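You operate a simulated robot arm through the tools that you are given. There is no shell and no other tool. Be economical: measure what you need, move in short steps, check, and stop when the job is done.

The job below is to be done with a simulated robot arm. You get a single attempt, and the scene is never put back.

JOB
Put things in order on the top of the panel table. At the end: the silver block stands where the orange latch block stood; the orange latch block from the top of the panel table stands where the blue tin (marked "SHIMS") stood; the orange remote stands where the silver block stood; the blue tin stands on top of the yellow plate; whatever was shut is shut again. Leave all else as you found it, and nothing knocked over.
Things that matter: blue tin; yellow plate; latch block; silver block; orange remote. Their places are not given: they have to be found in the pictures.

Only the result counts: the job must be done as asked and must still hold three seconds after the hand-in. Knocking over, shifting, dropping, spilling or breaking anything else fails it.

ROBOT AND FRAMES
A 6-joint arm with a two-finger parallel gripper, fixed in place. Base frame: the origin is at the foot of the arm, x ahead of it, y to its left, z up; the work surface is at about z = 800. Lengths are in mm, angles in degrees, forces in N, time in s.
With the tool pointing down near the work surface it reaches from about 240 to 640 mm from the base axis. Its first joint turns from -66.0 to 66.0 degrees. Payload 2.7 kg.
Tool frame: the origin (TCP) lies between the finger pads and is the grasp point; the fingertips stand 23 mm ahead of it; z points along the fingers, y is the line along which they close. The gripper opens to 94 mm. The fingers are 38 mm wide and 10 mm thick; the gripper's body (54 by 96 mm) begins 39 mm behind the TCP.
Orientation is told as [roll, pitch, yaw] about the base's x, y, z axes, in that order, counted from this pose: with the fingers straight down and closing along the base's y, the tool's x points along the base's -x, its y along +y and its z along -z.

CONTROLS
- The arm moves only by the tool arm_command. Its argument "increments" is a list of rows, each an object of numbers (a shift or turn left out is 0, a gripper value left out holds the last): "tx", "ty", "tz": the shift along the base's x, y, z in cm; "rx", "ry", "rz": the turn, a rotation vector about the base's x, y, z in degrees; "fingers": the opening, from 0 (shut) to 1 (fully open). In form: [{"tx": .., "ty": .., "tz": .., "rx": .., "ry": .., "rz": .., "fingers": ..}, ...]. A call has 1 to 10 rows; each row is the pose to reach, as a shift and turn from the pose commanded when the call began. Rows are played at 5 a second. More than 50 mm and 8.6 degrees between two rows, or a gripper value outside its range, and nothing of the call is played. Where a pose cannot be reached the arm comes as near as it can. A force on the tool above 40 N (or 10 N above the force at the start of the call, whichever is more), or a blocked arm, ends the call early, and 0.2 s more pass. Each finger travels about 45 mm/s and halts on what it meets, pressing with about 23 N; the grip force reading is that of the motor and also rises with nothing between the fingers. The clock runs only during rows and for 0.2 s after the last one: add rows that repeat a pose to give the fingers time. It gives the time, the measured TCP pose, the force on the tool (base axes), the opening and the grip force at its end, in the units of the frame above (readings bear some noise), and new pictures: "pictures" is both (left out), scene, wrist or none.
- Cameras (640 x 400 px; columns grow to the right, rows downward): "scene" is fixed at [63.8, -423.5, 1407.3]; the picture's right is [0.86, -0.51, 0.00], its down [-0.28, -0.47, -0.84] and it looks along [0.42, 0.72, -0.55] (base axes); focal length 337 px, centre (320, 200). "wrist" rides on the gripper at [-39, 0, -44] in the tool frame; the picture's right is [0.00, -1.00, 0.00], its down [0.97, 0.00, -0.24] and it looks along [0.24, 0.00, 0.97] (tool axes); focal length 218 px, centre (320, 200).
- pixel_to_xyz(camera, pixels): for up to 12 pixels [column, row] of the newest picture of that camera ("zoom" is the newest enlarged one), the place [x, y, z] in the base frame of the surface seen there, good to about 2 mm. The clock stands still meanwhile.
- zoom(camera, box): a new picture of the part [left, top, right, bottom] of that camera's present view, enlarged. The clock stands still meanwhile.
- sign_off(): hands the job in; it is judged then, once.

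Keep the steps short. Do not move on a guess: measure, check each grasp and each placing, and mend mistakes. In all there are 80 turns and 120 pictures (those below and enlarged ones count). Leave the gripper open and the arm clear of the work at the hand-in unless told otherwise, and finish with a single line.

The tools are called after ">>>" by a JSON object that holds its "name" and its "arguments". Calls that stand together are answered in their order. arm_command: Moves the arm, as the interface text tells. Its arguments: {"type":"object","properties":{"increments":{"type":"array","items":{"type":"object","properties":{"tx":{"type":"number"},"ty":{"type":"number"},"tz":{"type":"number"},"rx":{"type":"number"},"ry":{"type":"number"},"rz":{"type":"number"},"fingers":{"type":"number"}}}},"pictures":{"type":"string","enum":["both","scene","wrist","none"]}},"required":["increments"]} The other tools are called the same way: pixel_to_xyz (camera, pixels) gives the place of the surface under pixels of a picture; zoom (camera, box) takes an enlarged picture of a part of a camera's view; sign_off () hands the job in.

At the start:

```text
clock: 0.0
eef_pos: [375.9, 250.9, 1100.7]
tool_rot: [0.1, 0.0, 0.0]
force: [-0.3, 0.2, -0.2]
width: 94.1
grip_force: 0.0
```

scene: 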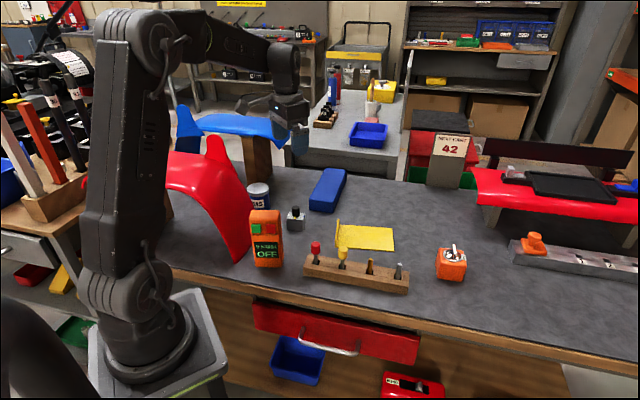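
wrist: 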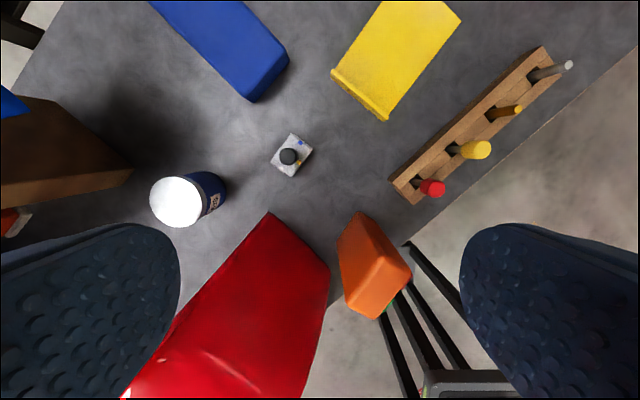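

I'll zoom in on the objects first to identify them.

>>> {"name": "zoom", "arguments": {"camera": "scene", "box": [230, 160, 350, 280]}}

>>> {"name": "zoom", "arguments": {"camera": "scene", "box": [300, 200, 480, 312]}}

>>> {"name": "zoom", "arguments": {"camera": "scene", "box": [420, 120, 640, 290]}}

```text
3.33 times, centred on (290, 220) of scene
```

zoom: 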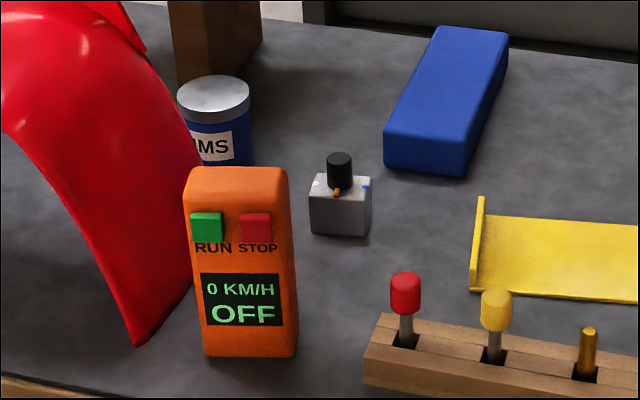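

```text
3.56 times, centred on (390, 256) of scene
```

zoom: 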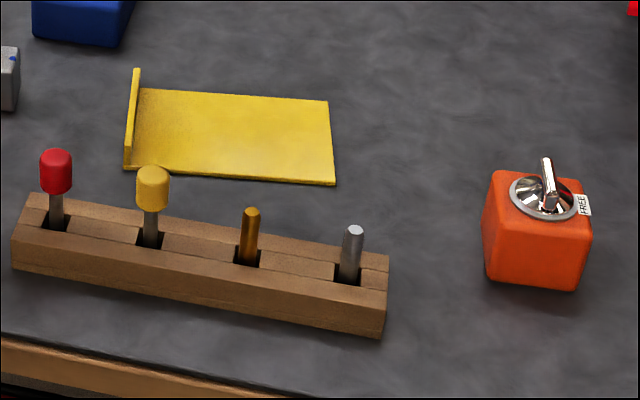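

```text
2.35 times, centred on (530, 205) of scene
```

zoom: 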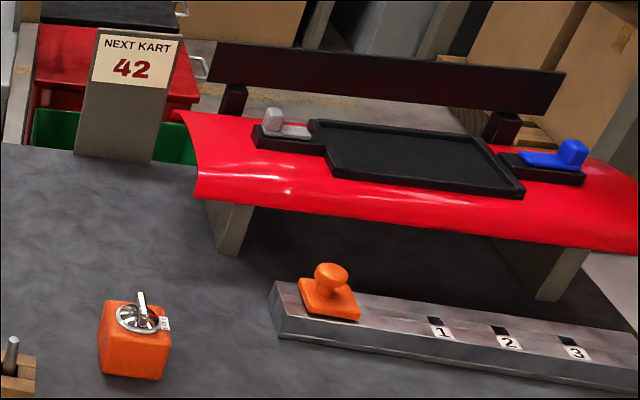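

Tin, silver block with black knob, orange remote and yellow plate are clear. The toggle block marked FREE looks like the latch block. Next I'll measure them from both cameras.

>>> {"name": "pixel_to_xyz", "arguments": {"camera": "wrist", "pixels": [[177, 201], [152, 201], [202, 201], [177, 178], [177, 225], [292, 135], [311, 152], [293, 175], [273, 159], [289, 156], [230, 160], [240, 240]]}}

>>> {"name": "pixel_to_xyz", "arguments": {"camera": "wrist", "pixels": [[349, 284], [375, 315], [408, 275], [383, 262], [378, 285], [358, 214], [333, 72], [384, 118], [458, 18], [385, 4], [400, 50], [325, 265]]}}

>>> {"name": "pixel_to_xyz", "arguments": {"camera": "scene", "pixels": [[437, 254], [440, 249], [461, 251], [466, 264], [462, 280], [438, 274], [454, 248], [452, 257], [444, 259], [464, 258], [535, 240], [535, 249]]}}

>>> {"name": "zoom", "arguments": {"camera": "scene", "box": [420, 230, 484, 290]}}

>>> {"name": "zoom", "arguments": {"camera": "wrist", "box": [120, 100, 440, 330]}}

```text
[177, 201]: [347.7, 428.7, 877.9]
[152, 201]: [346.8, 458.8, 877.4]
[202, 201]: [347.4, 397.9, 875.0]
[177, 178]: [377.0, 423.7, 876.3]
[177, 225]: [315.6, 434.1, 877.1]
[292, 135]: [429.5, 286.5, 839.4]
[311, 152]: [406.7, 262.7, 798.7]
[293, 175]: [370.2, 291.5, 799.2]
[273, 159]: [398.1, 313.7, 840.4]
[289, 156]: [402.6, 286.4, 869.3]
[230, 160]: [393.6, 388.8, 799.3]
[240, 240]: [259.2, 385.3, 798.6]
```

```text
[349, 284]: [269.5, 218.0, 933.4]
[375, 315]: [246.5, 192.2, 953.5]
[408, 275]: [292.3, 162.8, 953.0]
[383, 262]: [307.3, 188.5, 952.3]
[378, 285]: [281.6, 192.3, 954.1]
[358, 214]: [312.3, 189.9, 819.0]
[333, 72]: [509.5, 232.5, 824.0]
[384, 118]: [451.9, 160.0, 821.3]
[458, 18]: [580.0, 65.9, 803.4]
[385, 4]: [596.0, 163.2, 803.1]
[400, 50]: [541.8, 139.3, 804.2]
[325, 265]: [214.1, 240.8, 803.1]
```

```text
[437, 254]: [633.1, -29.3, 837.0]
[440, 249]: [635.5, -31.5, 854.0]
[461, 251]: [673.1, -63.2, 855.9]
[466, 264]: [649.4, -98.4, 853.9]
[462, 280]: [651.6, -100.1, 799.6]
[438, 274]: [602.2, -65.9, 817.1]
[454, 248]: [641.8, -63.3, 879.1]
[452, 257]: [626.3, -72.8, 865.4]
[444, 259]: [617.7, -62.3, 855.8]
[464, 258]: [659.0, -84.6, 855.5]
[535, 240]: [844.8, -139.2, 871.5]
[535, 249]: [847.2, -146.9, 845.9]
```

```text
6.67 times, centred on (452, 260) of scene
```

zoom: 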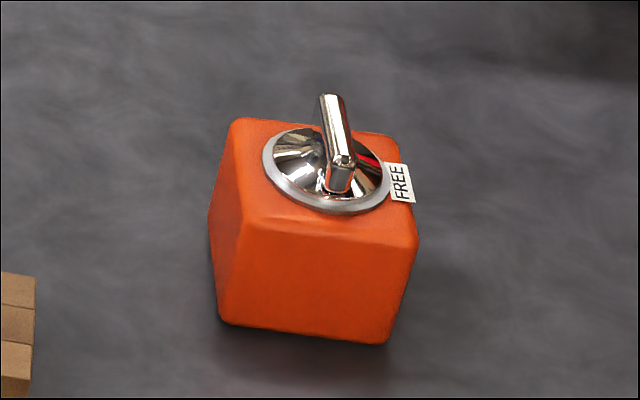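

```text
1.74 times, centred on (280, 215) of wrist
```

zoom: 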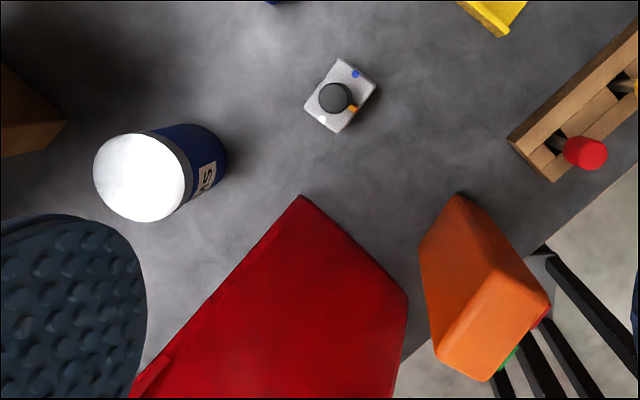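

Tin is ~Ø62, top at z 877, centred at (348,428). The remote stands 153 high. The latch block is at about (637,-66). I'll measure the obstacles around the tin and remote before moving.

>>> {"name": "pixel_to_xyz", "arguments": {"camera": "scene", "pixels": [[215, 145], [205, 165], [190, 160], [230, 185], [245, 215], [240, 250], [220, 215], [257, 150], [257, 182], [270, 165], [230, 125], [280, 130]]}}

>>> {"name": "pixel_to_xyz", "arguments": {"camera": "wrist", "pixels": [[268, 216], [245, 240], [220, 270], [195, 300], [300, 245], [325, 270], [280, 300], [200, 360], [15, 105], [125, 165], [60, 150], [120, 185]]}}

```text
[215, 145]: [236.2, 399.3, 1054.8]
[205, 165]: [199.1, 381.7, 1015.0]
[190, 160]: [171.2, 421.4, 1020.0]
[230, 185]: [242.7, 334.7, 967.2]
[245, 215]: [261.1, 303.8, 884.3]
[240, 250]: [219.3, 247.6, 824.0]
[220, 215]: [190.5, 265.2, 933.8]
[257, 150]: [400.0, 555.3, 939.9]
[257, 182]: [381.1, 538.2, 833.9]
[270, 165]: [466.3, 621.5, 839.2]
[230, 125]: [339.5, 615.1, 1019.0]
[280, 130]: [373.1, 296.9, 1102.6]
```

```text
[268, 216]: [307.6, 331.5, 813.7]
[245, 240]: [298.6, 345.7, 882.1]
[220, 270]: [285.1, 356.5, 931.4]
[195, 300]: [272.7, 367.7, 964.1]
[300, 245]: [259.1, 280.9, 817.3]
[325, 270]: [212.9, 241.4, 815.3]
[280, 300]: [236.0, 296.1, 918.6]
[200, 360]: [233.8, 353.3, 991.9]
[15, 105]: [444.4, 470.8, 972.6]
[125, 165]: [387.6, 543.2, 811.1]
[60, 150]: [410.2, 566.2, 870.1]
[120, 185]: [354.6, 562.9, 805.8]
```

The fender edge passes about 97 mm from the tin, and the wooden stand is about 115 mm away. I'll move above the tin at present height and turn the gripper 46° so the fingers close parallel to the fender edge.

>>> {"name": "arm_command", "arguments": {"increments": [{"tx": -0.5, "ty": 3, "rz": 7.7}, {"tx": -1, "ty": 6, "rz": 15.3}, {"tx": -1.5, "ty": 9, "rz": 23}, {"tx": -2, "ty": 12, "rz": 30.7}, {"tx": -2.4, "ty": 15, "rz": 38.3}, {"tx": -2.8, "ty": 17.7, "rz": 46}, {"tx": -2.8, "ty": 17.7, "rz": 46}]}}

```text
clock: 1.6
eef_pos: [349.2, 427.0, 1100.6]
tool_rot: [0.1, -0.1, 46.1]
force: [-0.4, 0.2, 0.4]
width: 93.9
grip_force: 0.0
```

scene: 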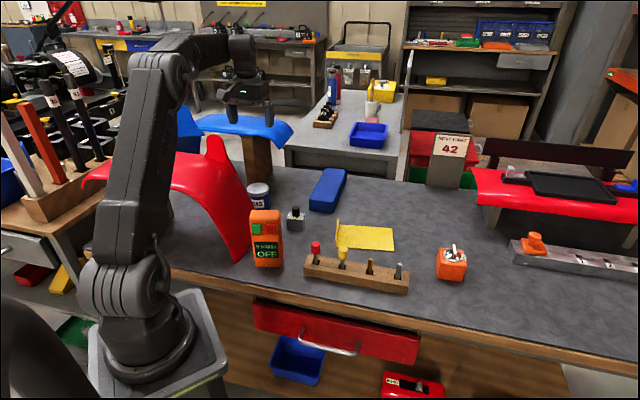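
wrist: 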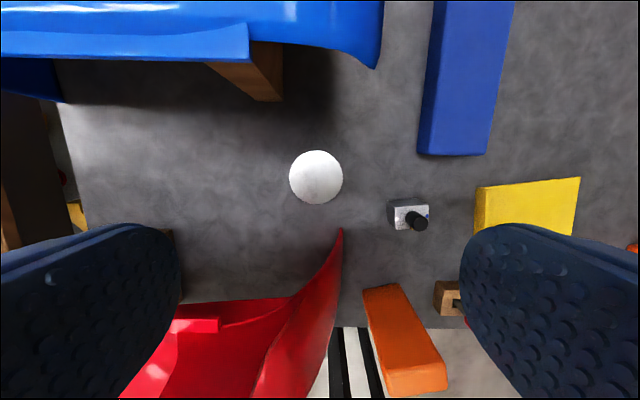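

Now I'll measure the tin centre, the blue fender's near edge and the red fender's tips in this view.

>>> {"name": "pixel_to_xyz", "arguments": {"camera": "wrist", "pixels": [[316, 177], [290, 177], [342, 177], [316, 151], [316, 203], [372, 62], [300, 38], [240, 55], [170, 55], [340, 235], [215, 325], [300, 300]]}}

>>> {"name": "pixel_to_xyz", "arguments": {"camera": "scene", "pixels": [[215, 138], [290, 128], [268, 125], [258, 189], [296, 209], [296, 222]]}}

```text
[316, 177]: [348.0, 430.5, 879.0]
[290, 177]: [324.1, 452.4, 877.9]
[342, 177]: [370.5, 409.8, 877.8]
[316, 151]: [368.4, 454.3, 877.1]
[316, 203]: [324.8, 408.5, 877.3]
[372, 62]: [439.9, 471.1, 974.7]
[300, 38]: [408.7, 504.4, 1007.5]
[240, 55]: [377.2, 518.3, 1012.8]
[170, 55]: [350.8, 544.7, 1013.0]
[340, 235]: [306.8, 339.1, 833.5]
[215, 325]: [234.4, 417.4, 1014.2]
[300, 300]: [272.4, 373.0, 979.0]
```

```text
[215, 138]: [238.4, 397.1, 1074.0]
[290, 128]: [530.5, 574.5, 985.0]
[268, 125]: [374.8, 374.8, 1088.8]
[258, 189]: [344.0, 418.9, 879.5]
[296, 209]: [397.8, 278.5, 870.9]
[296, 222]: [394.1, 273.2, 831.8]
```

Tin centre is (347,431). The blue fender edge is about 90 mm off and the red one about 97 mm. I'll go down to z≈950 first and look.

>>> {"name": "arm_command", "arguments": {"increments": [{"tx": -0.2, "ty": 0.4, "tz": -3}, {"tx": -0.2, "ty": 0.4, "tz": -6}, {"tx": -0.2, "ty": 0.4, "tz": -9}, {"tx": -0.2, "ty": 0.4, "tz": -12}, {"tx": -0.2, "ty": 0.4, "tz": -15}, {"tx": -0.2, "ty": 0.4, "tz": -15}]}}

```text
clock: 3.0
eef_pos: [346.3, 431.9, 949.0]
tool_rot: [0.1, -0.2, 46.1]
force: [-0.5, 0.2, -0.7]
width: 93.9
grip_force: 0.1
```

scene: 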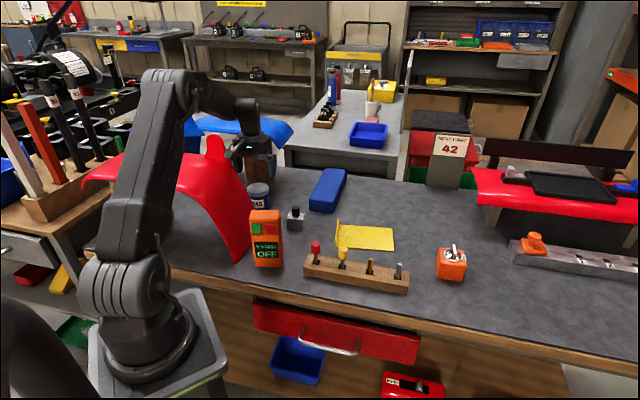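
wrist: 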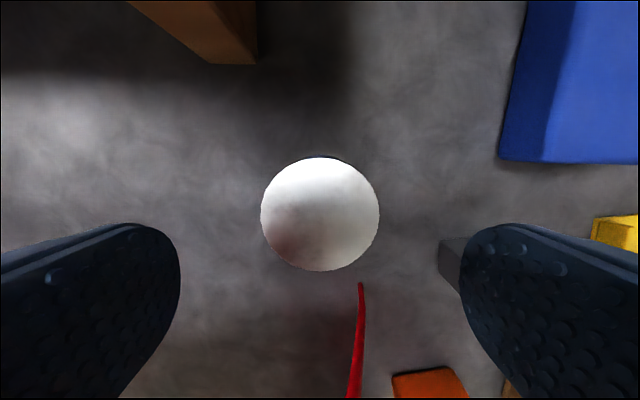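

The tin is centred between the fingers. Before going lower I'll check the forearm's clearance over the red fender's horn.

>>> {"name": "zoom", "arguments": {"camera": "scene", "box": [160, 60, 300, 200]}}

>>> {"name": "pixel_to_xyz", "arguments": {"camera": "scene", "pixels": [[190, 112], [210, 115], [230, 121], [247, 100], [247, 122], [258, 110], [245, 150], [262, 150], [214, 138], [235, 128]]}}

```text
2.86 times, centred on (230, 130) of scene
```

zoom: 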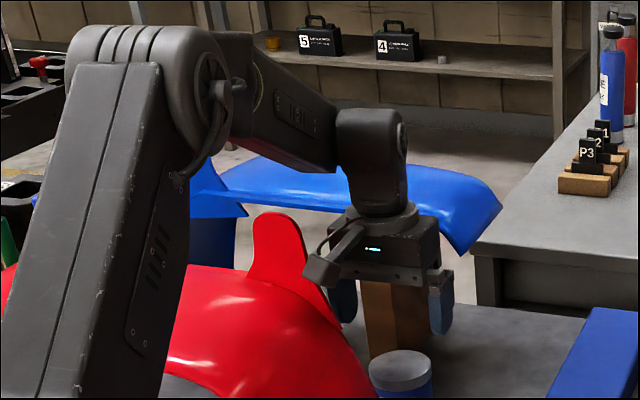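

```text
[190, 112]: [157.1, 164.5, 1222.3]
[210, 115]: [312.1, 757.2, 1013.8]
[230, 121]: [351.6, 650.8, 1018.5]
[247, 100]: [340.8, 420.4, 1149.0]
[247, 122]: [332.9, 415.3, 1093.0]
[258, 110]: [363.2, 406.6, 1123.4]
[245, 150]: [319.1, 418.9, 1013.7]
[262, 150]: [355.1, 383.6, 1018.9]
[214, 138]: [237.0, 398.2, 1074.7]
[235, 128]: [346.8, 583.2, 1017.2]
```

The forearm underside should clear the fender edge by about 40 mm if I grip the tin high, with the TCP near z 863. I'll descend there and close the fingers.

>>> {"name": "arm_command", "arguments": {"increments": [{"tz": -2}, {"tz": -4}, {"tz": -6}, {"tz": -7.5}, {"tz": -8.6}, {"tz": -8.6}]}}

>>> {"name": "zoom", "arguments": {"camera": "scene", "box": [160, 60, 300, 200]}}

```text
clock: 3.7
eef_pos: [351.4, 429.9, 912.7]
tool_rot: [-0.1, -0.9, 46.2]
force: [1.6, -1.1, 2.4]
width: 94.0
grip_force: 0.0
stopped in row 3: the force on the tool passed its limit (the readings are from after the stop); the commanded pose is now the measured one
```

scene: 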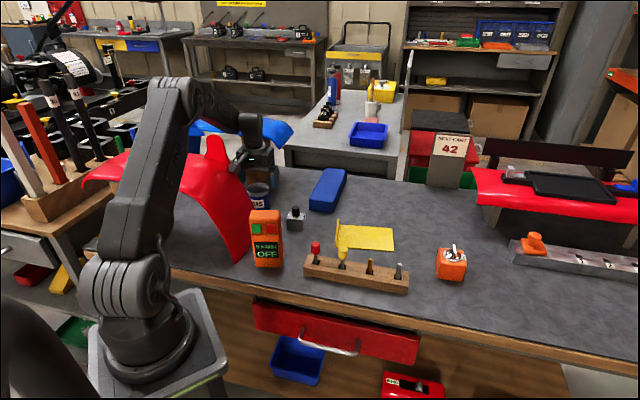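
wrist: 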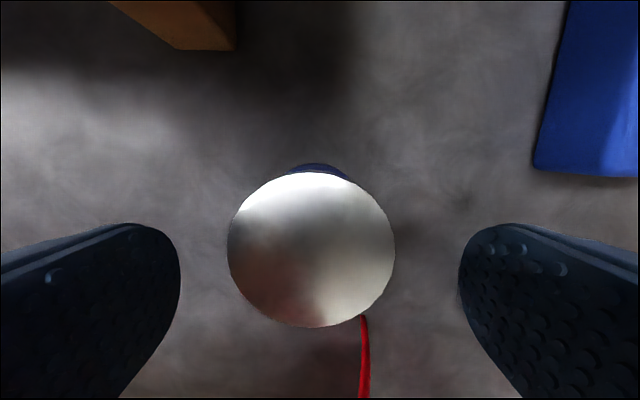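

```text
2.86 times, centred on (230, 130) of scene
```

zoom: 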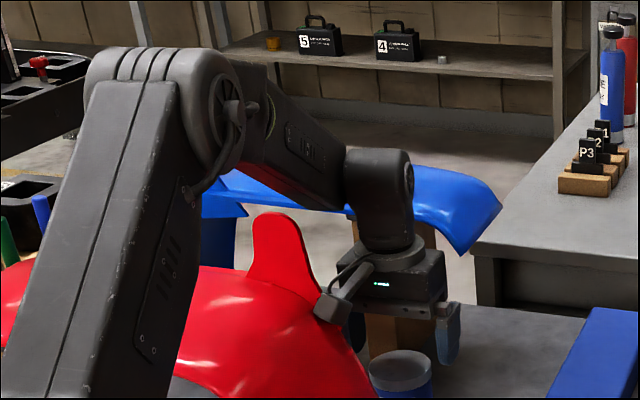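

Something sticking out of the gripper on its base-facing side, at zoom (335,300), brushed the red fender. I'll back straight up, then check that the fender and tin haven't moved.

>>> {"name": "arm_command", "arguments": {"increments": [{"tx": 0.2, "tz": 4}, {"tz": 8}, {"tz": 13}, {"tz": 13}]}}

>>> {"name": "pixel_to_xyz", "arguments": {"camera": "scene", "pixels": [[215, 138], [215, 145], [205, 165], [190, 160], [230, 185], [245, 215], [240, 250], [220, 215], [258, 189]]}}

>>> {"name": "zoom", "arguments": {"camera": "scene", "box": [160, 60, 300, 200]}}

```text
clock: 4.7
eef_pos: [349.5, 430.7, 1044.0]
tool_rot: [-0.2, -0.8, 46.2]
force: [0.0, 0.2, -0.3]
width: 94.1
grip_force: 0.1
```

scene: 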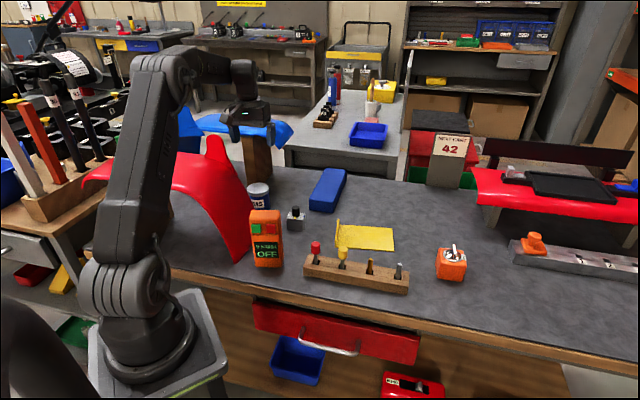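
wrist: 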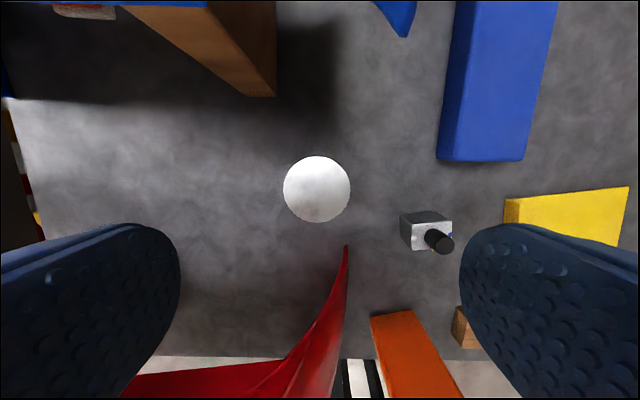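

```text
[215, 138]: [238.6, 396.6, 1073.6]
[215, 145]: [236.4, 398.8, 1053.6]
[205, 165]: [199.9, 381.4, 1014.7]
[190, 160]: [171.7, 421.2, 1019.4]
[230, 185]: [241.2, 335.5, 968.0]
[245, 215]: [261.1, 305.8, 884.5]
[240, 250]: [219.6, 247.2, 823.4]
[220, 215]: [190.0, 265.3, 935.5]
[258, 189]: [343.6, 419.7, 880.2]
```

```text
2.86 times, centred on (230, 130) of scene
```

zoom: 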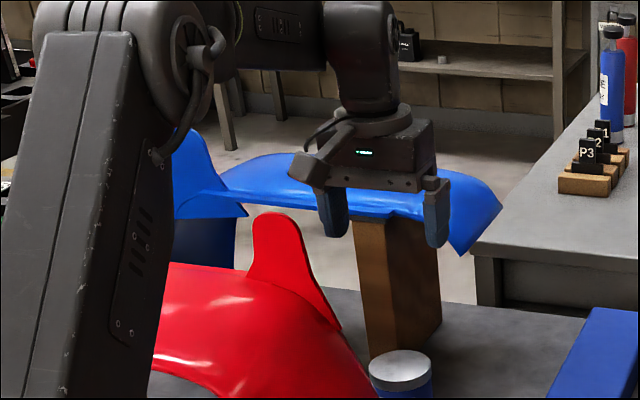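

The fender and tin haven't moved. I'll measure where the protruding box sits on the gripper.

>>> {"name": "pixel_to_xyz", "arguments": {"camera": "scene", "pixels": [[225, 116], [230, 118], [232, 123], [238, 107], [245, 113], [262, 113], [268, 125], [235, 133], [271, 140], [222, 119], [240, 117], [230, 112]]}}

```text
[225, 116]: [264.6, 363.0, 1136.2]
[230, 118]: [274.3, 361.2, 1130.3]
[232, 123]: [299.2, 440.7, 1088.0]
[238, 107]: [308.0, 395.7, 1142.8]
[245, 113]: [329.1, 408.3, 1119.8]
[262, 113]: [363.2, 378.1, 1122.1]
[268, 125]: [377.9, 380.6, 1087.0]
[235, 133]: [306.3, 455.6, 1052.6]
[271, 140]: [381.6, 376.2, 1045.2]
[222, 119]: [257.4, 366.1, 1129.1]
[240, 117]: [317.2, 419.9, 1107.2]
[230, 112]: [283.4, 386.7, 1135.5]
```

The box sits about 110–120 mm along tool +x and 90 mm above the TCP. I'll rotate the gripper +90° so it points to the free side, towards (+x,−y).

>>> {"name": "arm_command", "arguments": {"increments": [{"rz": 8.5}, {"rz": 17}, {"rz": 25.5}, {"rz": 34}, {"rz": 42.5}, {"rz": 51}, {"rz": 59.5}, {"rz": 68}, {"rz": 76.5}, {"rz": 85}], "pictures": "none"}}

>>> {"name": "arm_command", "arguments": {"increments": [{"tx": -0.2, "ty": 0.1, "rz": 5, "ry": 0.5, "tz": -2}, {"tx": -0.2, "ty": 0.1, "rz": 5, "ry": 0.5, "tz": -2}]}}

```text
clock: 6.9
eef_pos: [350.1, 431.3, 1041.7]
tool_rot: [-0.1, -0.9, 131.3]
force: [0.7, -0.3, -0.7]
width: 94.1
grip_force: 0.0
```

```text
clock: 7.5
eef_pos: [349.7, 432.5, 1021.5]
tool_rot: [0.3, -1.1, 136.1]
force: [0.8, 0.2, -0.4]
width: 94.0
grip_force: 0.0
```

scene: 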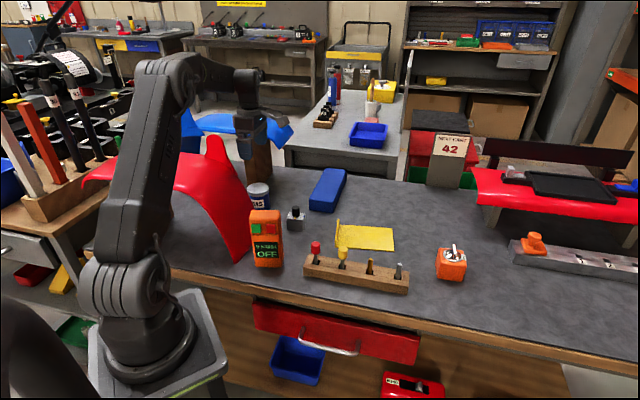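
wrist: 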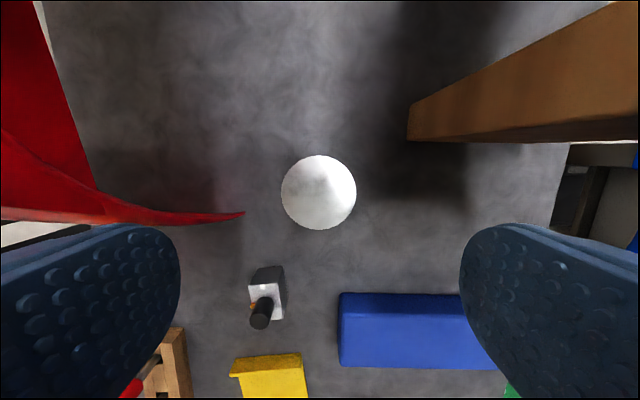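

The tin is centred. I'll level the tiny tilt and descend towards z≈863, stopping at 900 to check.

>>> {"name": "arm_command", "arguments": {"increments": [{"tx": -0.2, "ty": -0.1, "tz": -3, "rx": -0.5, "ry": -0.9}, {"tx": -0.2, "ty": -0.1, "tz": -6, "rx": -0.5, "ry": -0.9}, {"tx": -0.2, "ty": -0.1, "tz": -9, "rx": -0.5, "ry": -0.9}, {"tx": -0.2, "ty": -0.1, "tz": -12, "rx": -0.5, "ry": -0.9}, {"tx": -0.2, "ty": -0.1, "tz": -12, "rx": -0.5, "ry": -0.9}]}}

>>> {"name": "zoom", "arguments": {"camera": "scene", "box": [160, 60, 300, 200]}}

```text
clock: 8.7
eef_pos: [346.1, 430.6, 902.8]
tool_rot: [0.0, -0.2, 136.1]
force: [0.2, -1.1, -0.2]
width: 94.0
grip_force: 0.1
```

scene: 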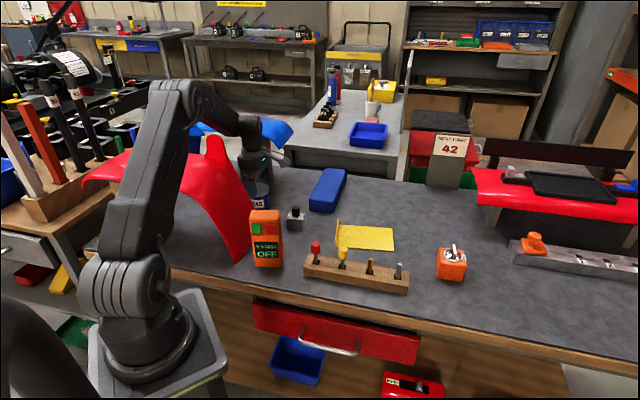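
wrist: 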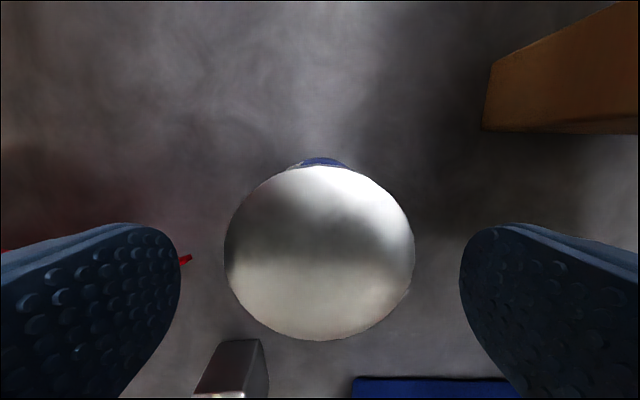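

```text
2.86 times, centred on (230, 130) of scene
```

zoom: 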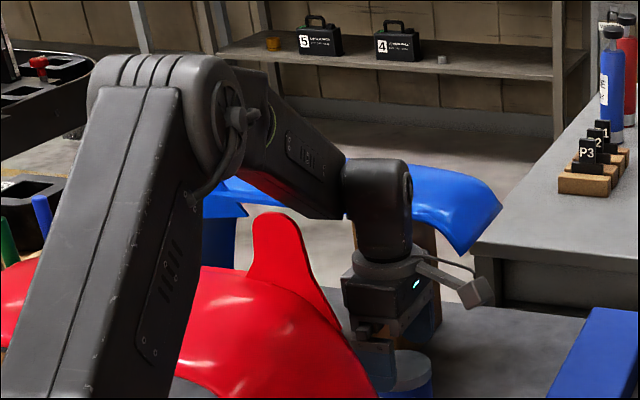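

There's clearance all round. I'll descend the last 40 mm.

>>> {"name": "arm_command", "arguments": {"increments": [{"tx": 0.1, "tz": -1}, {"tx": 0.1, "tz": -2}, {"tx": 0.1, "tz": -3}, {"tx": 0.1, "tz": -4}, {"tx": 0.1, "tz": -4}], "pictures": "none"}}

>>> {"name": "zoom", "arguments": {"camera": "scene", "box": [160, 60, 300, 220]}}

```text
clock: 9.9
eef_pos: [354.2, 442.4, 889.8]
tool_rot: [-3.5, -0.9, 136.1]
force: [0.2, -0.1, -0.5]
width: 94.0
grip_force: 0.0
```

```text
2.50 times, centred on (230, 140) of scene
```

zoom: 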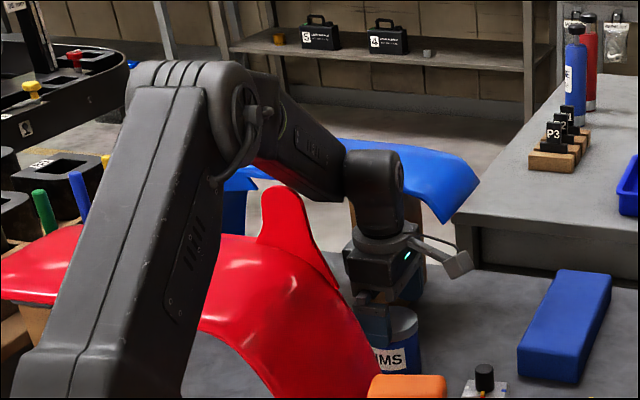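

The arm stalled at z 890 and tilted: the forearm is lying on the red fender, which rises right under it. I'll back up at once, then try a sideways lean so the forearm passes where the fender is low.

>>> {"name": "arm_command", "arguments": {"increments": [{"tz": 3}, {"tz": 6}, {"tz": 9}, {"tz": 12}, {"tz": 15}, {"tz": 15}]}}

>>> {"name": "pixel_to_xyz", "arguments": {"camera": "scene", "pixels": [[215, 138], [215, 145], [205, 165], [190, 160], [230, 185], [245, 215], [240, 250], [220, 215], [257, 192], [328, 180], [315, 207], [345, 175]]}}

```text
clock: 11.3
eef_pos: [346.4, 432.0, 1011.3]
tool_rot: [0.2, -0.2, 136.2]
force: [-0.8, -1.1, 0.5]
width: 94.2
grip_force: 0.0
```

scene: 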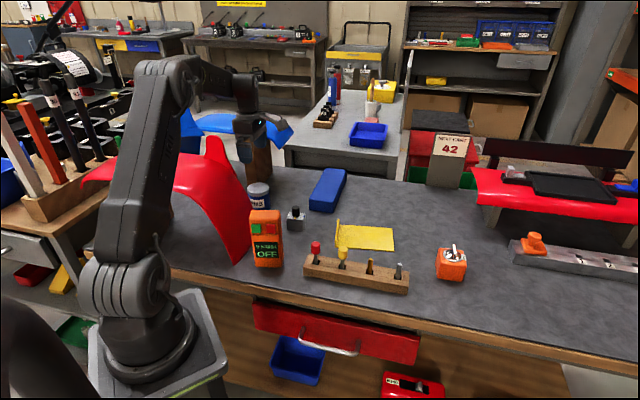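
wrist: 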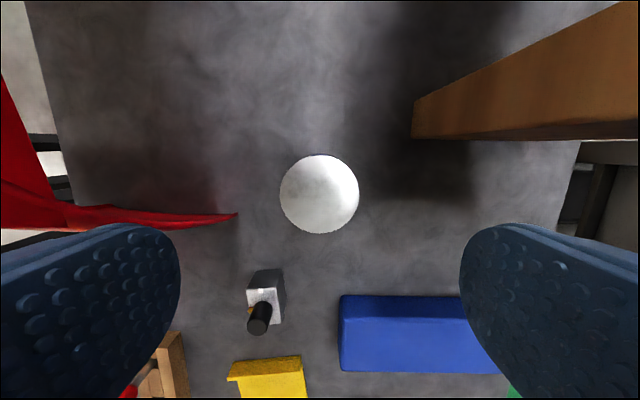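

```text
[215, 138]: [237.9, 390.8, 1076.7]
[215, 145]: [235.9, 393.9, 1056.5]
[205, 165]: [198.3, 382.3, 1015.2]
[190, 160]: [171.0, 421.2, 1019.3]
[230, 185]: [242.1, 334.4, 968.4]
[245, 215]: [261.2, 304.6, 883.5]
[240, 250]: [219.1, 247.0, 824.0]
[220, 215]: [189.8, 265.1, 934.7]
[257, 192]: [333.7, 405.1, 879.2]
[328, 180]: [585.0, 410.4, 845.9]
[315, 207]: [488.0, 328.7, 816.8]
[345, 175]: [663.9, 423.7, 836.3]
```

I'll compare the fender with the earlier picture, using the same zoom box.

>>> {"name": "zoom", "arguments": {"camera": "scene", "box": [160, 60, 300, 200]}}

>>> {"name": "pixel_to_xyz", "arguments": {"camera": "wrist", "pixels": [[234, 214], [150, 222], [80, 210], [320, 193], [281, 193], [358, 193], [320, 156], [320, 232]]}}

```text
2.86 times, centred on (230, 130) of scene
```

zoom: 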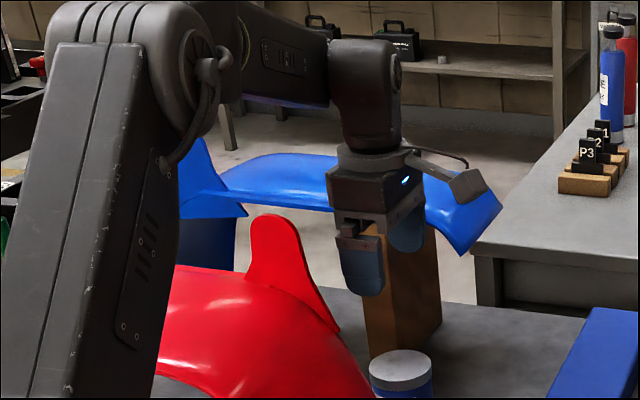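

```text
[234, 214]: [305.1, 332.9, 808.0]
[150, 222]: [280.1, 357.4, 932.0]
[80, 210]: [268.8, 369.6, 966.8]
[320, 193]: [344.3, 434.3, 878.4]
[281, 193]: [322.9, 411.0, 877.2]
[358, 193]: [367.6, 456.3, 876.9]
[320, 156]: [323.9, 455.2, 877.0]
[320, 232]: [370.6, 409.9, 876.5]
```

The fender moved by about 3 mm at the top and the tin hasn't moved. I'll be careful not to touch it again. Next I'll lean the hand 25° towards (+x,−y) about the TCP, staying high.

>>> {"name": "arm_command", "arguments": {"increments": [{"rx": 4.3, "ry": 4.5}, {"rx": 8.7, "ry": 9}, {"rx": 13, "ry": 13.5}, {"rx": 17.3, "ry": 18}, {"rx": 17.3, "ry": 18}]}}

>>> {"name": "zoom", "arguments": {"camera": "scene", "box": [160, 60, 300, 200]}}

```text
clock: 12.5
eef_pos: [348.4, 432.9, 1011.0]
tool_rot: [0.1, -25.2, 136.2]
force: [0.8, -0.3, -0.7]
width: 94.1
grip_force: 0.1
```

scene: 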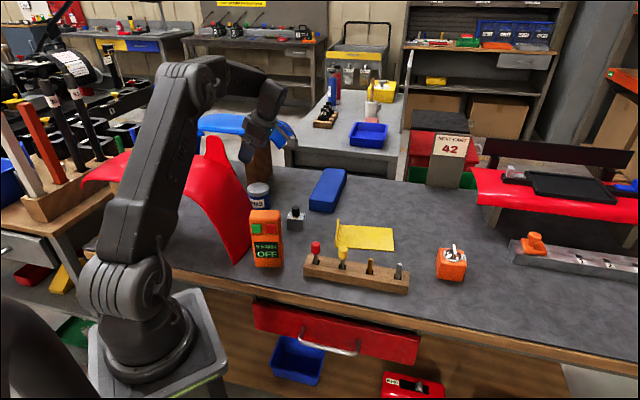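
wrist: 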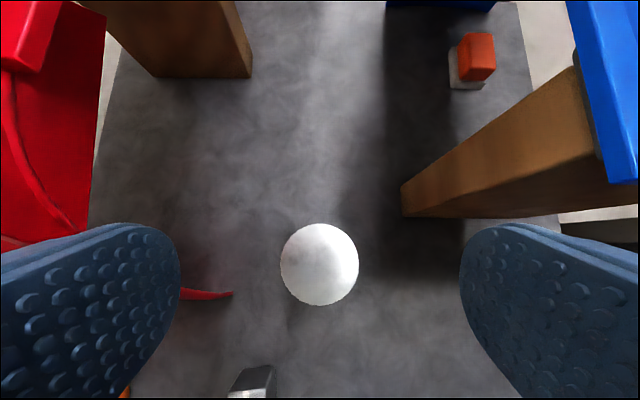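

```text
2.86 times, centred on (230, 130) of scene
```

zoom: 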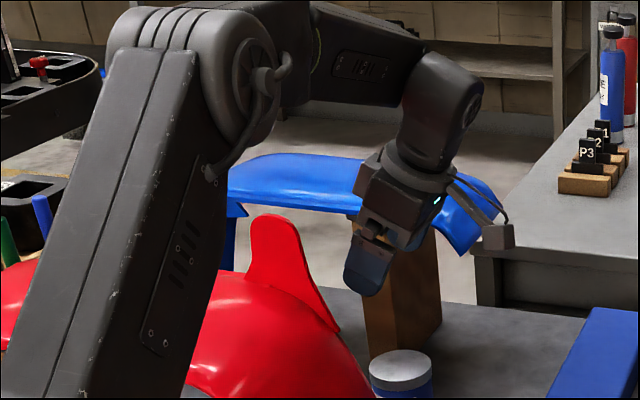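

There's another orange block with a pale base at wrist (475,58), hidden behind the stand. I need to see what it is before treating the FREE block as the latch block.

>>> {"name": "zoom", "arguments": {"camera": "wrist", "box": [420, 10, 530, 110]}}

>>> {"name": "pixel_to_xyz", "arguments": {"camera": "wrist", "pixels": [[475, 50], [475, 70], [468, 86], [453, 75], [440, 60], [520, 60], [320, 264], [282, 264], [358, 264], [320, 226], [320, 303]]}}

```text
4.00 times, centred on (475, 60) of wrist
```

zoom: 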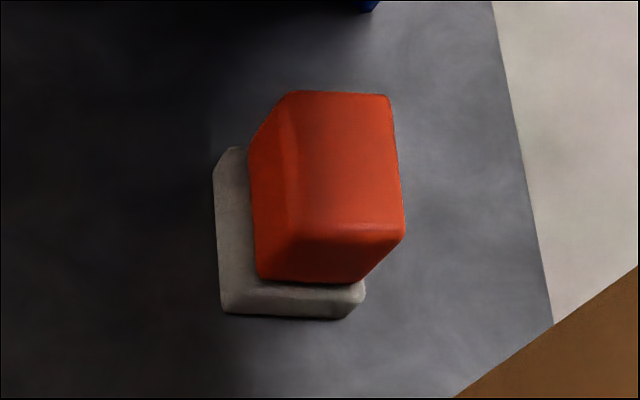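

```text
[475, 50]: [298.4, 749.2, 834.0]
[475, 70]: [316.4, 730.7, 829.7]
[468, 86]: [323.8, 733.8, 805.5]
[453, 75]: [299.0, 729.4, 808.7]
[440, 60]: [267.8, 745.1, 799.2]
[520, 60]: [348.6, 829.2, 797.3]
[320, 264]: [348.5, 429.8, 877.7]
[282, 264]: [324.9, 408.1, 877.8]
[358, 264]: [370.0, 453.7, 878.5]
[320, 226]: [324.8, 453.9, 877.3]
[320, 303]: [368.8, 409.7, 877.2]
```

That block is about 800 mm away, out of reach, so the FREE block is the one. I'll descend with the leaned hand to z≈915 and check.

>>> {"name": "arm_command", "arguments": {"increments": [{"tx": -0.1, "ty": -0.15, "tz": -2.5}, {"tx": -0.1, "ty": -0.15, "tz": -5}, {"tx": -0.1, "ty": -0.15, "tz": -7.5}, {"tx": -0.1, "ty": -0.15, "tz": -9.6}, {"tx": -0.1, "ty": -0.15, "tz": -9.6}], "pictures": "wrist"}}

>>> {"name": "zoom", "arguments": {"camera": "scene", "box": [160, 60, 300, 200]}}

```text
clock: 13.7
eef_pos: [347.1, 429.9, 914.0]
tool_rot: [0.0, -25.1, 136.1]
force: [-1.6, -0.1, 0.0]
width: 93.9
grip_force: 0.0
```

wrist: 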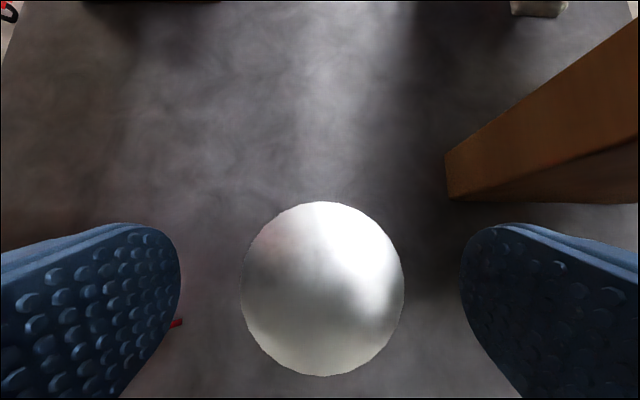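

```text
2.86 times, centred on (230, 130) of scene
```

zoom: 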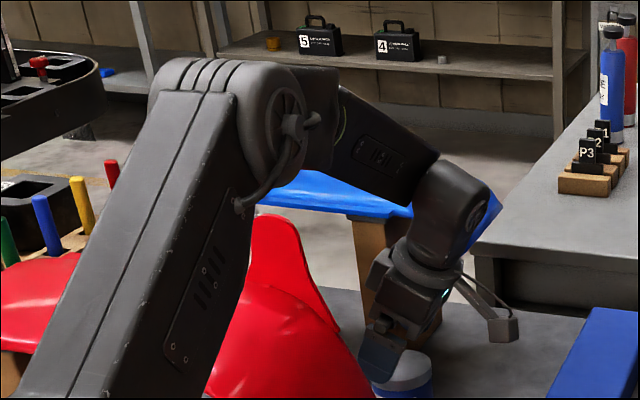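

The forearm is well clear now. I'll do the last 48 mm slowly.

>>> {"name": "arm_command", "arguments": {"increments": [{"tz": -1.2}, {"ty": 0.1, "tz": -2.4}, {"ty": 0.1, "tz": -3.6}, {"ty": 0.1, "tz": -4.8}, {"ty": 0.1, "tz": -4.8}], "pictures": "wrist"}}

>>> {"name": "zoom", "arguments": {"camera": "scene", "box": [190, 100, 310, 220]}}

```text
clock: 14.9
eef_pos: [345.6, 430.0, 868.0]
tool_rot: [0.0, -25.2, 136.2]
force: [-0.2, 0.2, 0.2]
width: 94.1
grip_force: 0.1
```

wrist: 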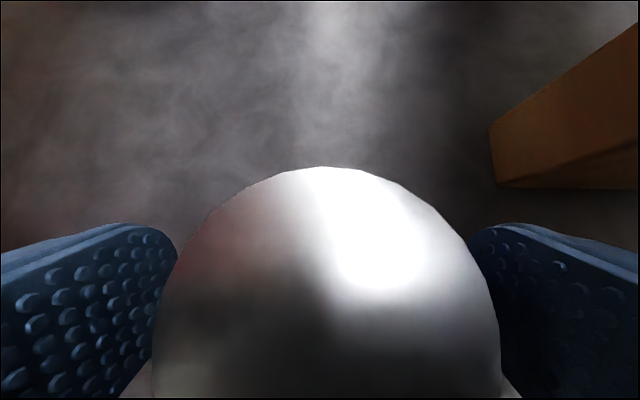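

```text
3.33 times, centred on (250, 160) of scene
```

zoom: 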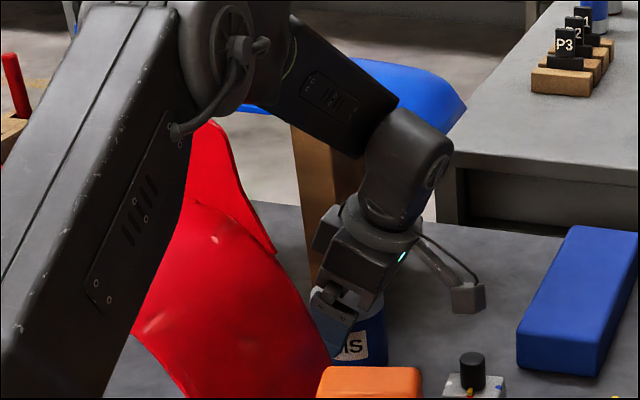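

Reached freely. I'll lower 5 mm more and close on the tin.

>>> {"name": "arm_command", "arguments": {"increments": [{"tz": -0.5}, {"tz": -0.5, "fingers": 0}, {"tz": -0.5, "fingers": 0}, {"tz": -0.5, "fingers": 0}, {"tz": -0.5, "fingers": 0}, {"tz": -0.5, "fingers": 0}, {"tz": -0.5, "fingers": 0}], "pictures": "wrist"}}

```text
clock: 16.5
eef_pos: [345.9, 431.0, 862.0]
tool_rot: [0.0, -25.2, 136.1]
force: [-0.1, 0.0, 0.3]
width: 63.7
grip_force: 23.0
```

wrist: 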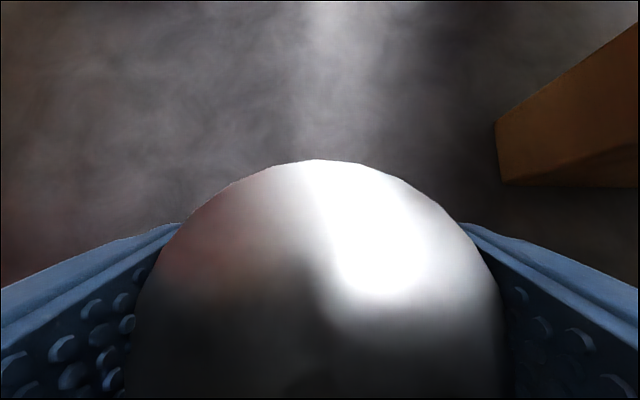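

Gripped at 63.7 mm. Lifting straight up 13 cm.

>>> {"name": "arm_command", "arguments": {"increments": [{"tz": 1.5}, {"tz": 4}, {"tz": 7}, {"tz": 10}, {"tz": 13}, {"tz": 13}]}}

```text
clock: 17.9
eef_pos: [345.7, 429.6, 993.3]
tool_rot: [0.0, -25.0, 136.2]
force: [0.4, 0.2, -3.2]
width: 63.4
grip_force: 23.3
```

scene: 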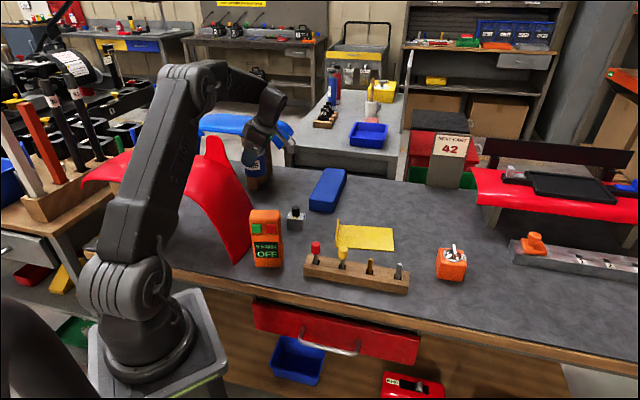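
wrist: 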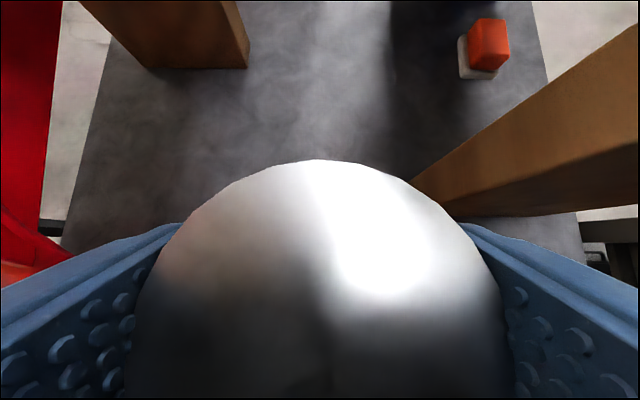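

I'll measure the plate and the rack tops so the gripper's side box stays clear when placing.

>>> {"name": "pixel_to_xyz", "arguments": {"camera": "scene", "pixels": [[391, 229], [393, 249], [341, 246], [342, 226], [366, 238], [338, 222], [337, 245], [315, 243], [342, 249], [370, 261], [399, 266], [343, 262]]}}

```text
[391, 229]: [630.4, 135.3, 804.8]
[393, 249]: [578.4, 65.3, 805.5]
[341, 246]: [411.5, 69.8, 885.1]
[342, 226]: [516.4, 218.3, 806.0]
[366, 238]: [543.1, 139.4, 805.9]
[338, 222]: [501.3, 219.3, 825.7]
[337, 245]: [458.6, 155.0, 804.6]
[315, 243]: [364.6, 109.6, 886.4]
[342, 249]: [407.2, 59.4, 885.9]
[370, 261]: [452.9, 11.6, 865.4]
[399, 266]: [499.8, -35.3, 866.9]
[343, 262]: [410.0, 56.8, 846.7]
```

The plate centre is about (546,146), top z 804.5. I'll carry the tin there at present height, keeping the hand's orientation.

>>> {"name": "arm_command", "arguments": {"increments": [{"tx": 2.2, "ty": -3.1}, {"tx": 4.4, "ty": -6.2}, {"tx": 6.6, "ty": -9.4}, {"tx": 8.8, "ty": -12.5}, {"tx": 11, "ty": -15.6}, {"tx": 13.2, "ty": -18.7}, {"tx": 15.4, "ty": -21.8}, {"tx": 17.6, "ty": -25}, {"tx": 20, "ty": -28.4}, {"tx": 20, "ty": -28.4}]}}

```text
clock: 20.1
eef_pos: [547.4, 145.8, 991.1]
tool_rot: [0.0, -25.2, 136.2]
force: [0.3, 0.2, -3.4]
width: 63.2
grip_force: 22.6
```

scene: 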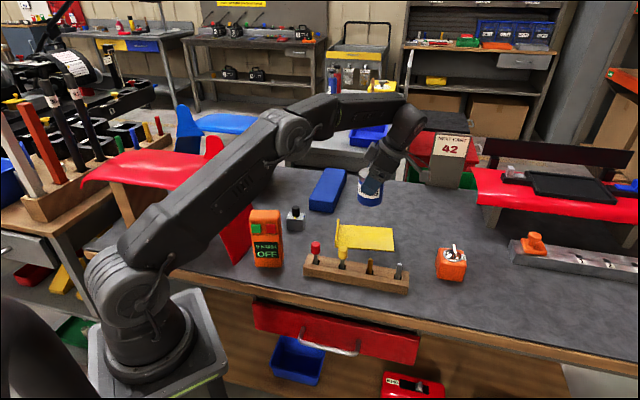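
wrist: 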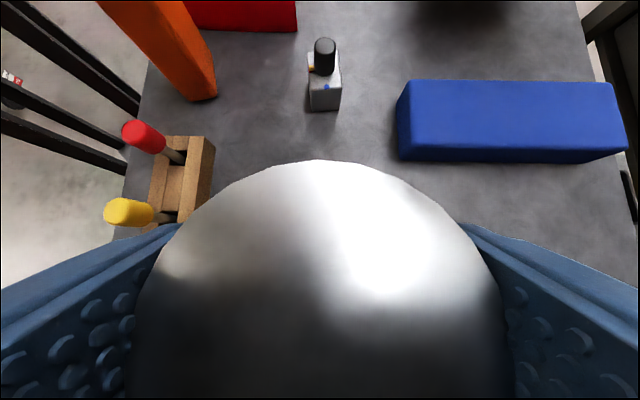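

The tin is over the plate. I'll lower to about 15 mm above it and check.

>>> {"name": "arm_command", "arguments": {"increments": [{"tx": -0.1, "tz": -2.5}, {"tx": -0.1, "tz": -5}, {"tx": -0.1, "tz": -7.5}, {"tx": -0.1, "tz": -10}, {"tx": -0.1, "tz": -11}, {"tx": -0.1, "tz": -11}], "pictures": "scene"}}

>>> {"name": "zoom", "arguments": {"camera": "scene", "box": [320, 140, 480, 270]}}

```text
clock: 21.5
eef_pos: [546.1, 147.1, 880.8]
tool_rot: [0.0, -25.1, 136.1]
force: [0.1, -0.4, -3.1]
width: 63.3
grip_force: 23.2
```

scene: 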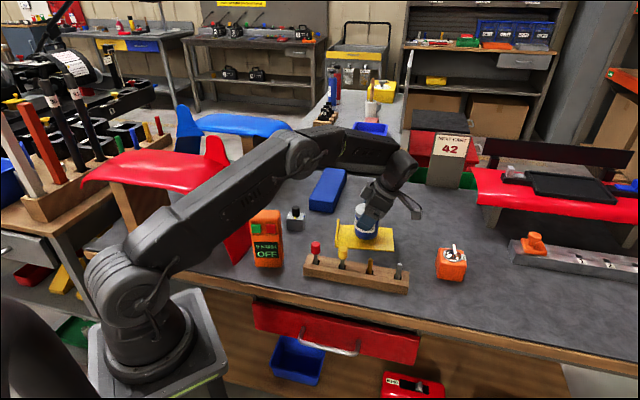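

```text
3.08 times, centred on (400, 205) of scene
```

zoom: 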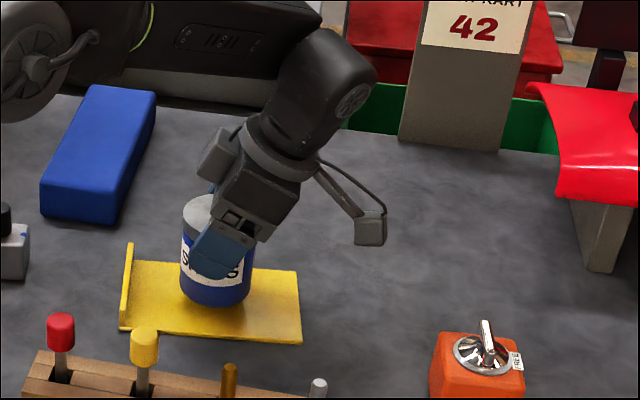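

The tin is upright over the plate. I'll set it down the last ~13 mm.

>>> {"name": "arm_command", "arguments": {"increments": [{"tz": -0.6}, {"tz": -1.1}, {"tz": -1.35}, {"tz": -1.35}], "pictures": "none"}}

>>> {"name": "zoom", "arguments": {"camera": "scene", "box": [320, 180, 420, 270]}}

```text
clock: 22.5
eef_pos: [544.6, 147.4, 869.4]
tool_rot: [0.1, -25.2, 136.1]
force: [0.3, -0.8, -3.2]
width: 63.9
grip_force: 23.2
```

```text
4.44 times, centred on (370, 225) of scene
```

zoom: 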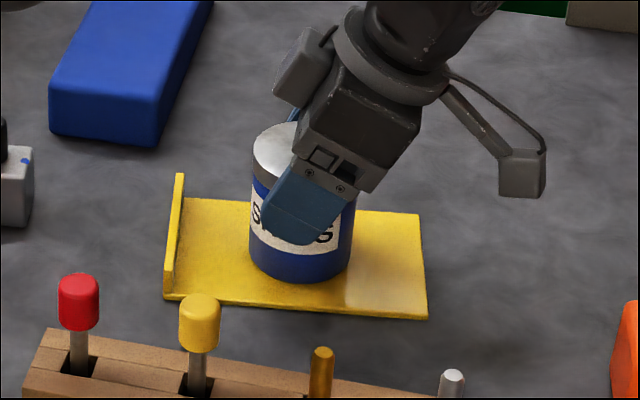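

The force still shows the tin's weight (−3.2 N), so it hasn't touched. I'll step down a few mm more.

>>> {"name": "arm_command", "arguments": {"increments": [{"tz": -0.15}, {"tz": -0.3}, {"tz": -0.3}], "pictures": "none"}}

```text
clock: 23.3
eef_pos: [545.0, 146.1, 868.5]
tool_rot: [-0.2, -25.1, 136.3]
force: [-3.7, -1.3, 17.0]
width: 63.3
grip_force: 23.2
```

In contact now. I'll ease up 1 mm, open, then lift straight up.

>>> {"name": "arm_command", "arguments": {"increments": [{"tz": 0.1}, {"tz": 0.1, "fingers": 1}, {"tz": 0.1, "fingers": 1}, {"tz": 0.1, "fingers": 1}, {"tz": 0.1, "fingers": 1}, {"tz": 3, "fingers": 1}, {"tz": 6, "fingers": 1}, {"tz": 10, "fingers": 1}, {"tz": 12, "fingers": 1}]}}

>>> {"name": "zoom", "arguments": {"camera": "scene", "box": [320, 180, 420, 270]}}

>>> {"name": "pixel_to_xyz", "arguments": {"camera": "scene", "pixels": [[393, 249], [391, 229], [338, 222], [337, 245], [365, 217], [358, 217], [375, 217]]}}

```text
clock: 25.3
eef_pos: [545.4, 147.8, 987.4]
tool_rot: [0.1, -25.2, 136.2]
force: [0.5, 0.3, -0.4]
width: 94.2
grip_force: 0.0
```

scene: 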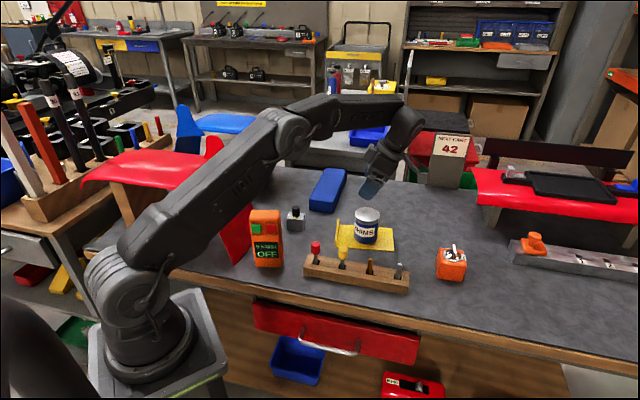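
wrist: 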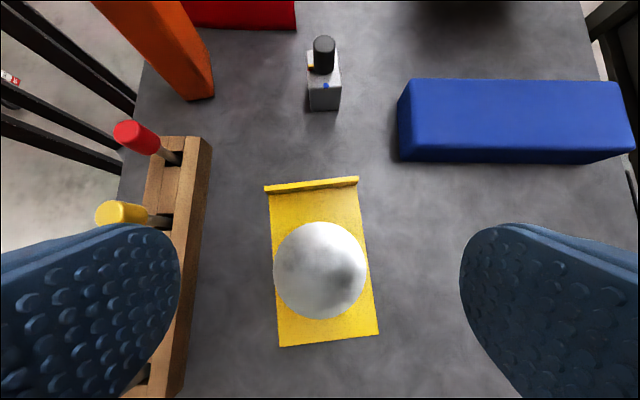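

```text
4.44 times, centred on (370, 225) of scene
```

zoom: 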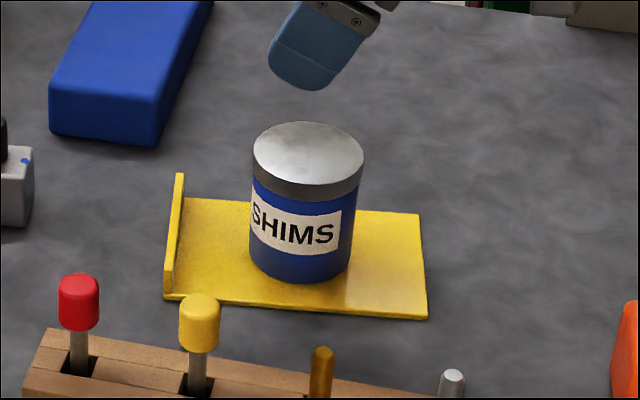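

```text
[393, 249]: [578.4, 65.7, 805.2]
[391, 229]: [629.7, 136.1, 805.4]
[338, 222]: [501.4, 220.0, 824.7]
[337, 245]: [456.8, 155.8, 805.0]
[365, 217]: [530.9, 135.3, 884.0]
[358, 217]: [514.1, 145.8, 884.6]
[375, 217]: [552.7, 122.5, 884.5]
```

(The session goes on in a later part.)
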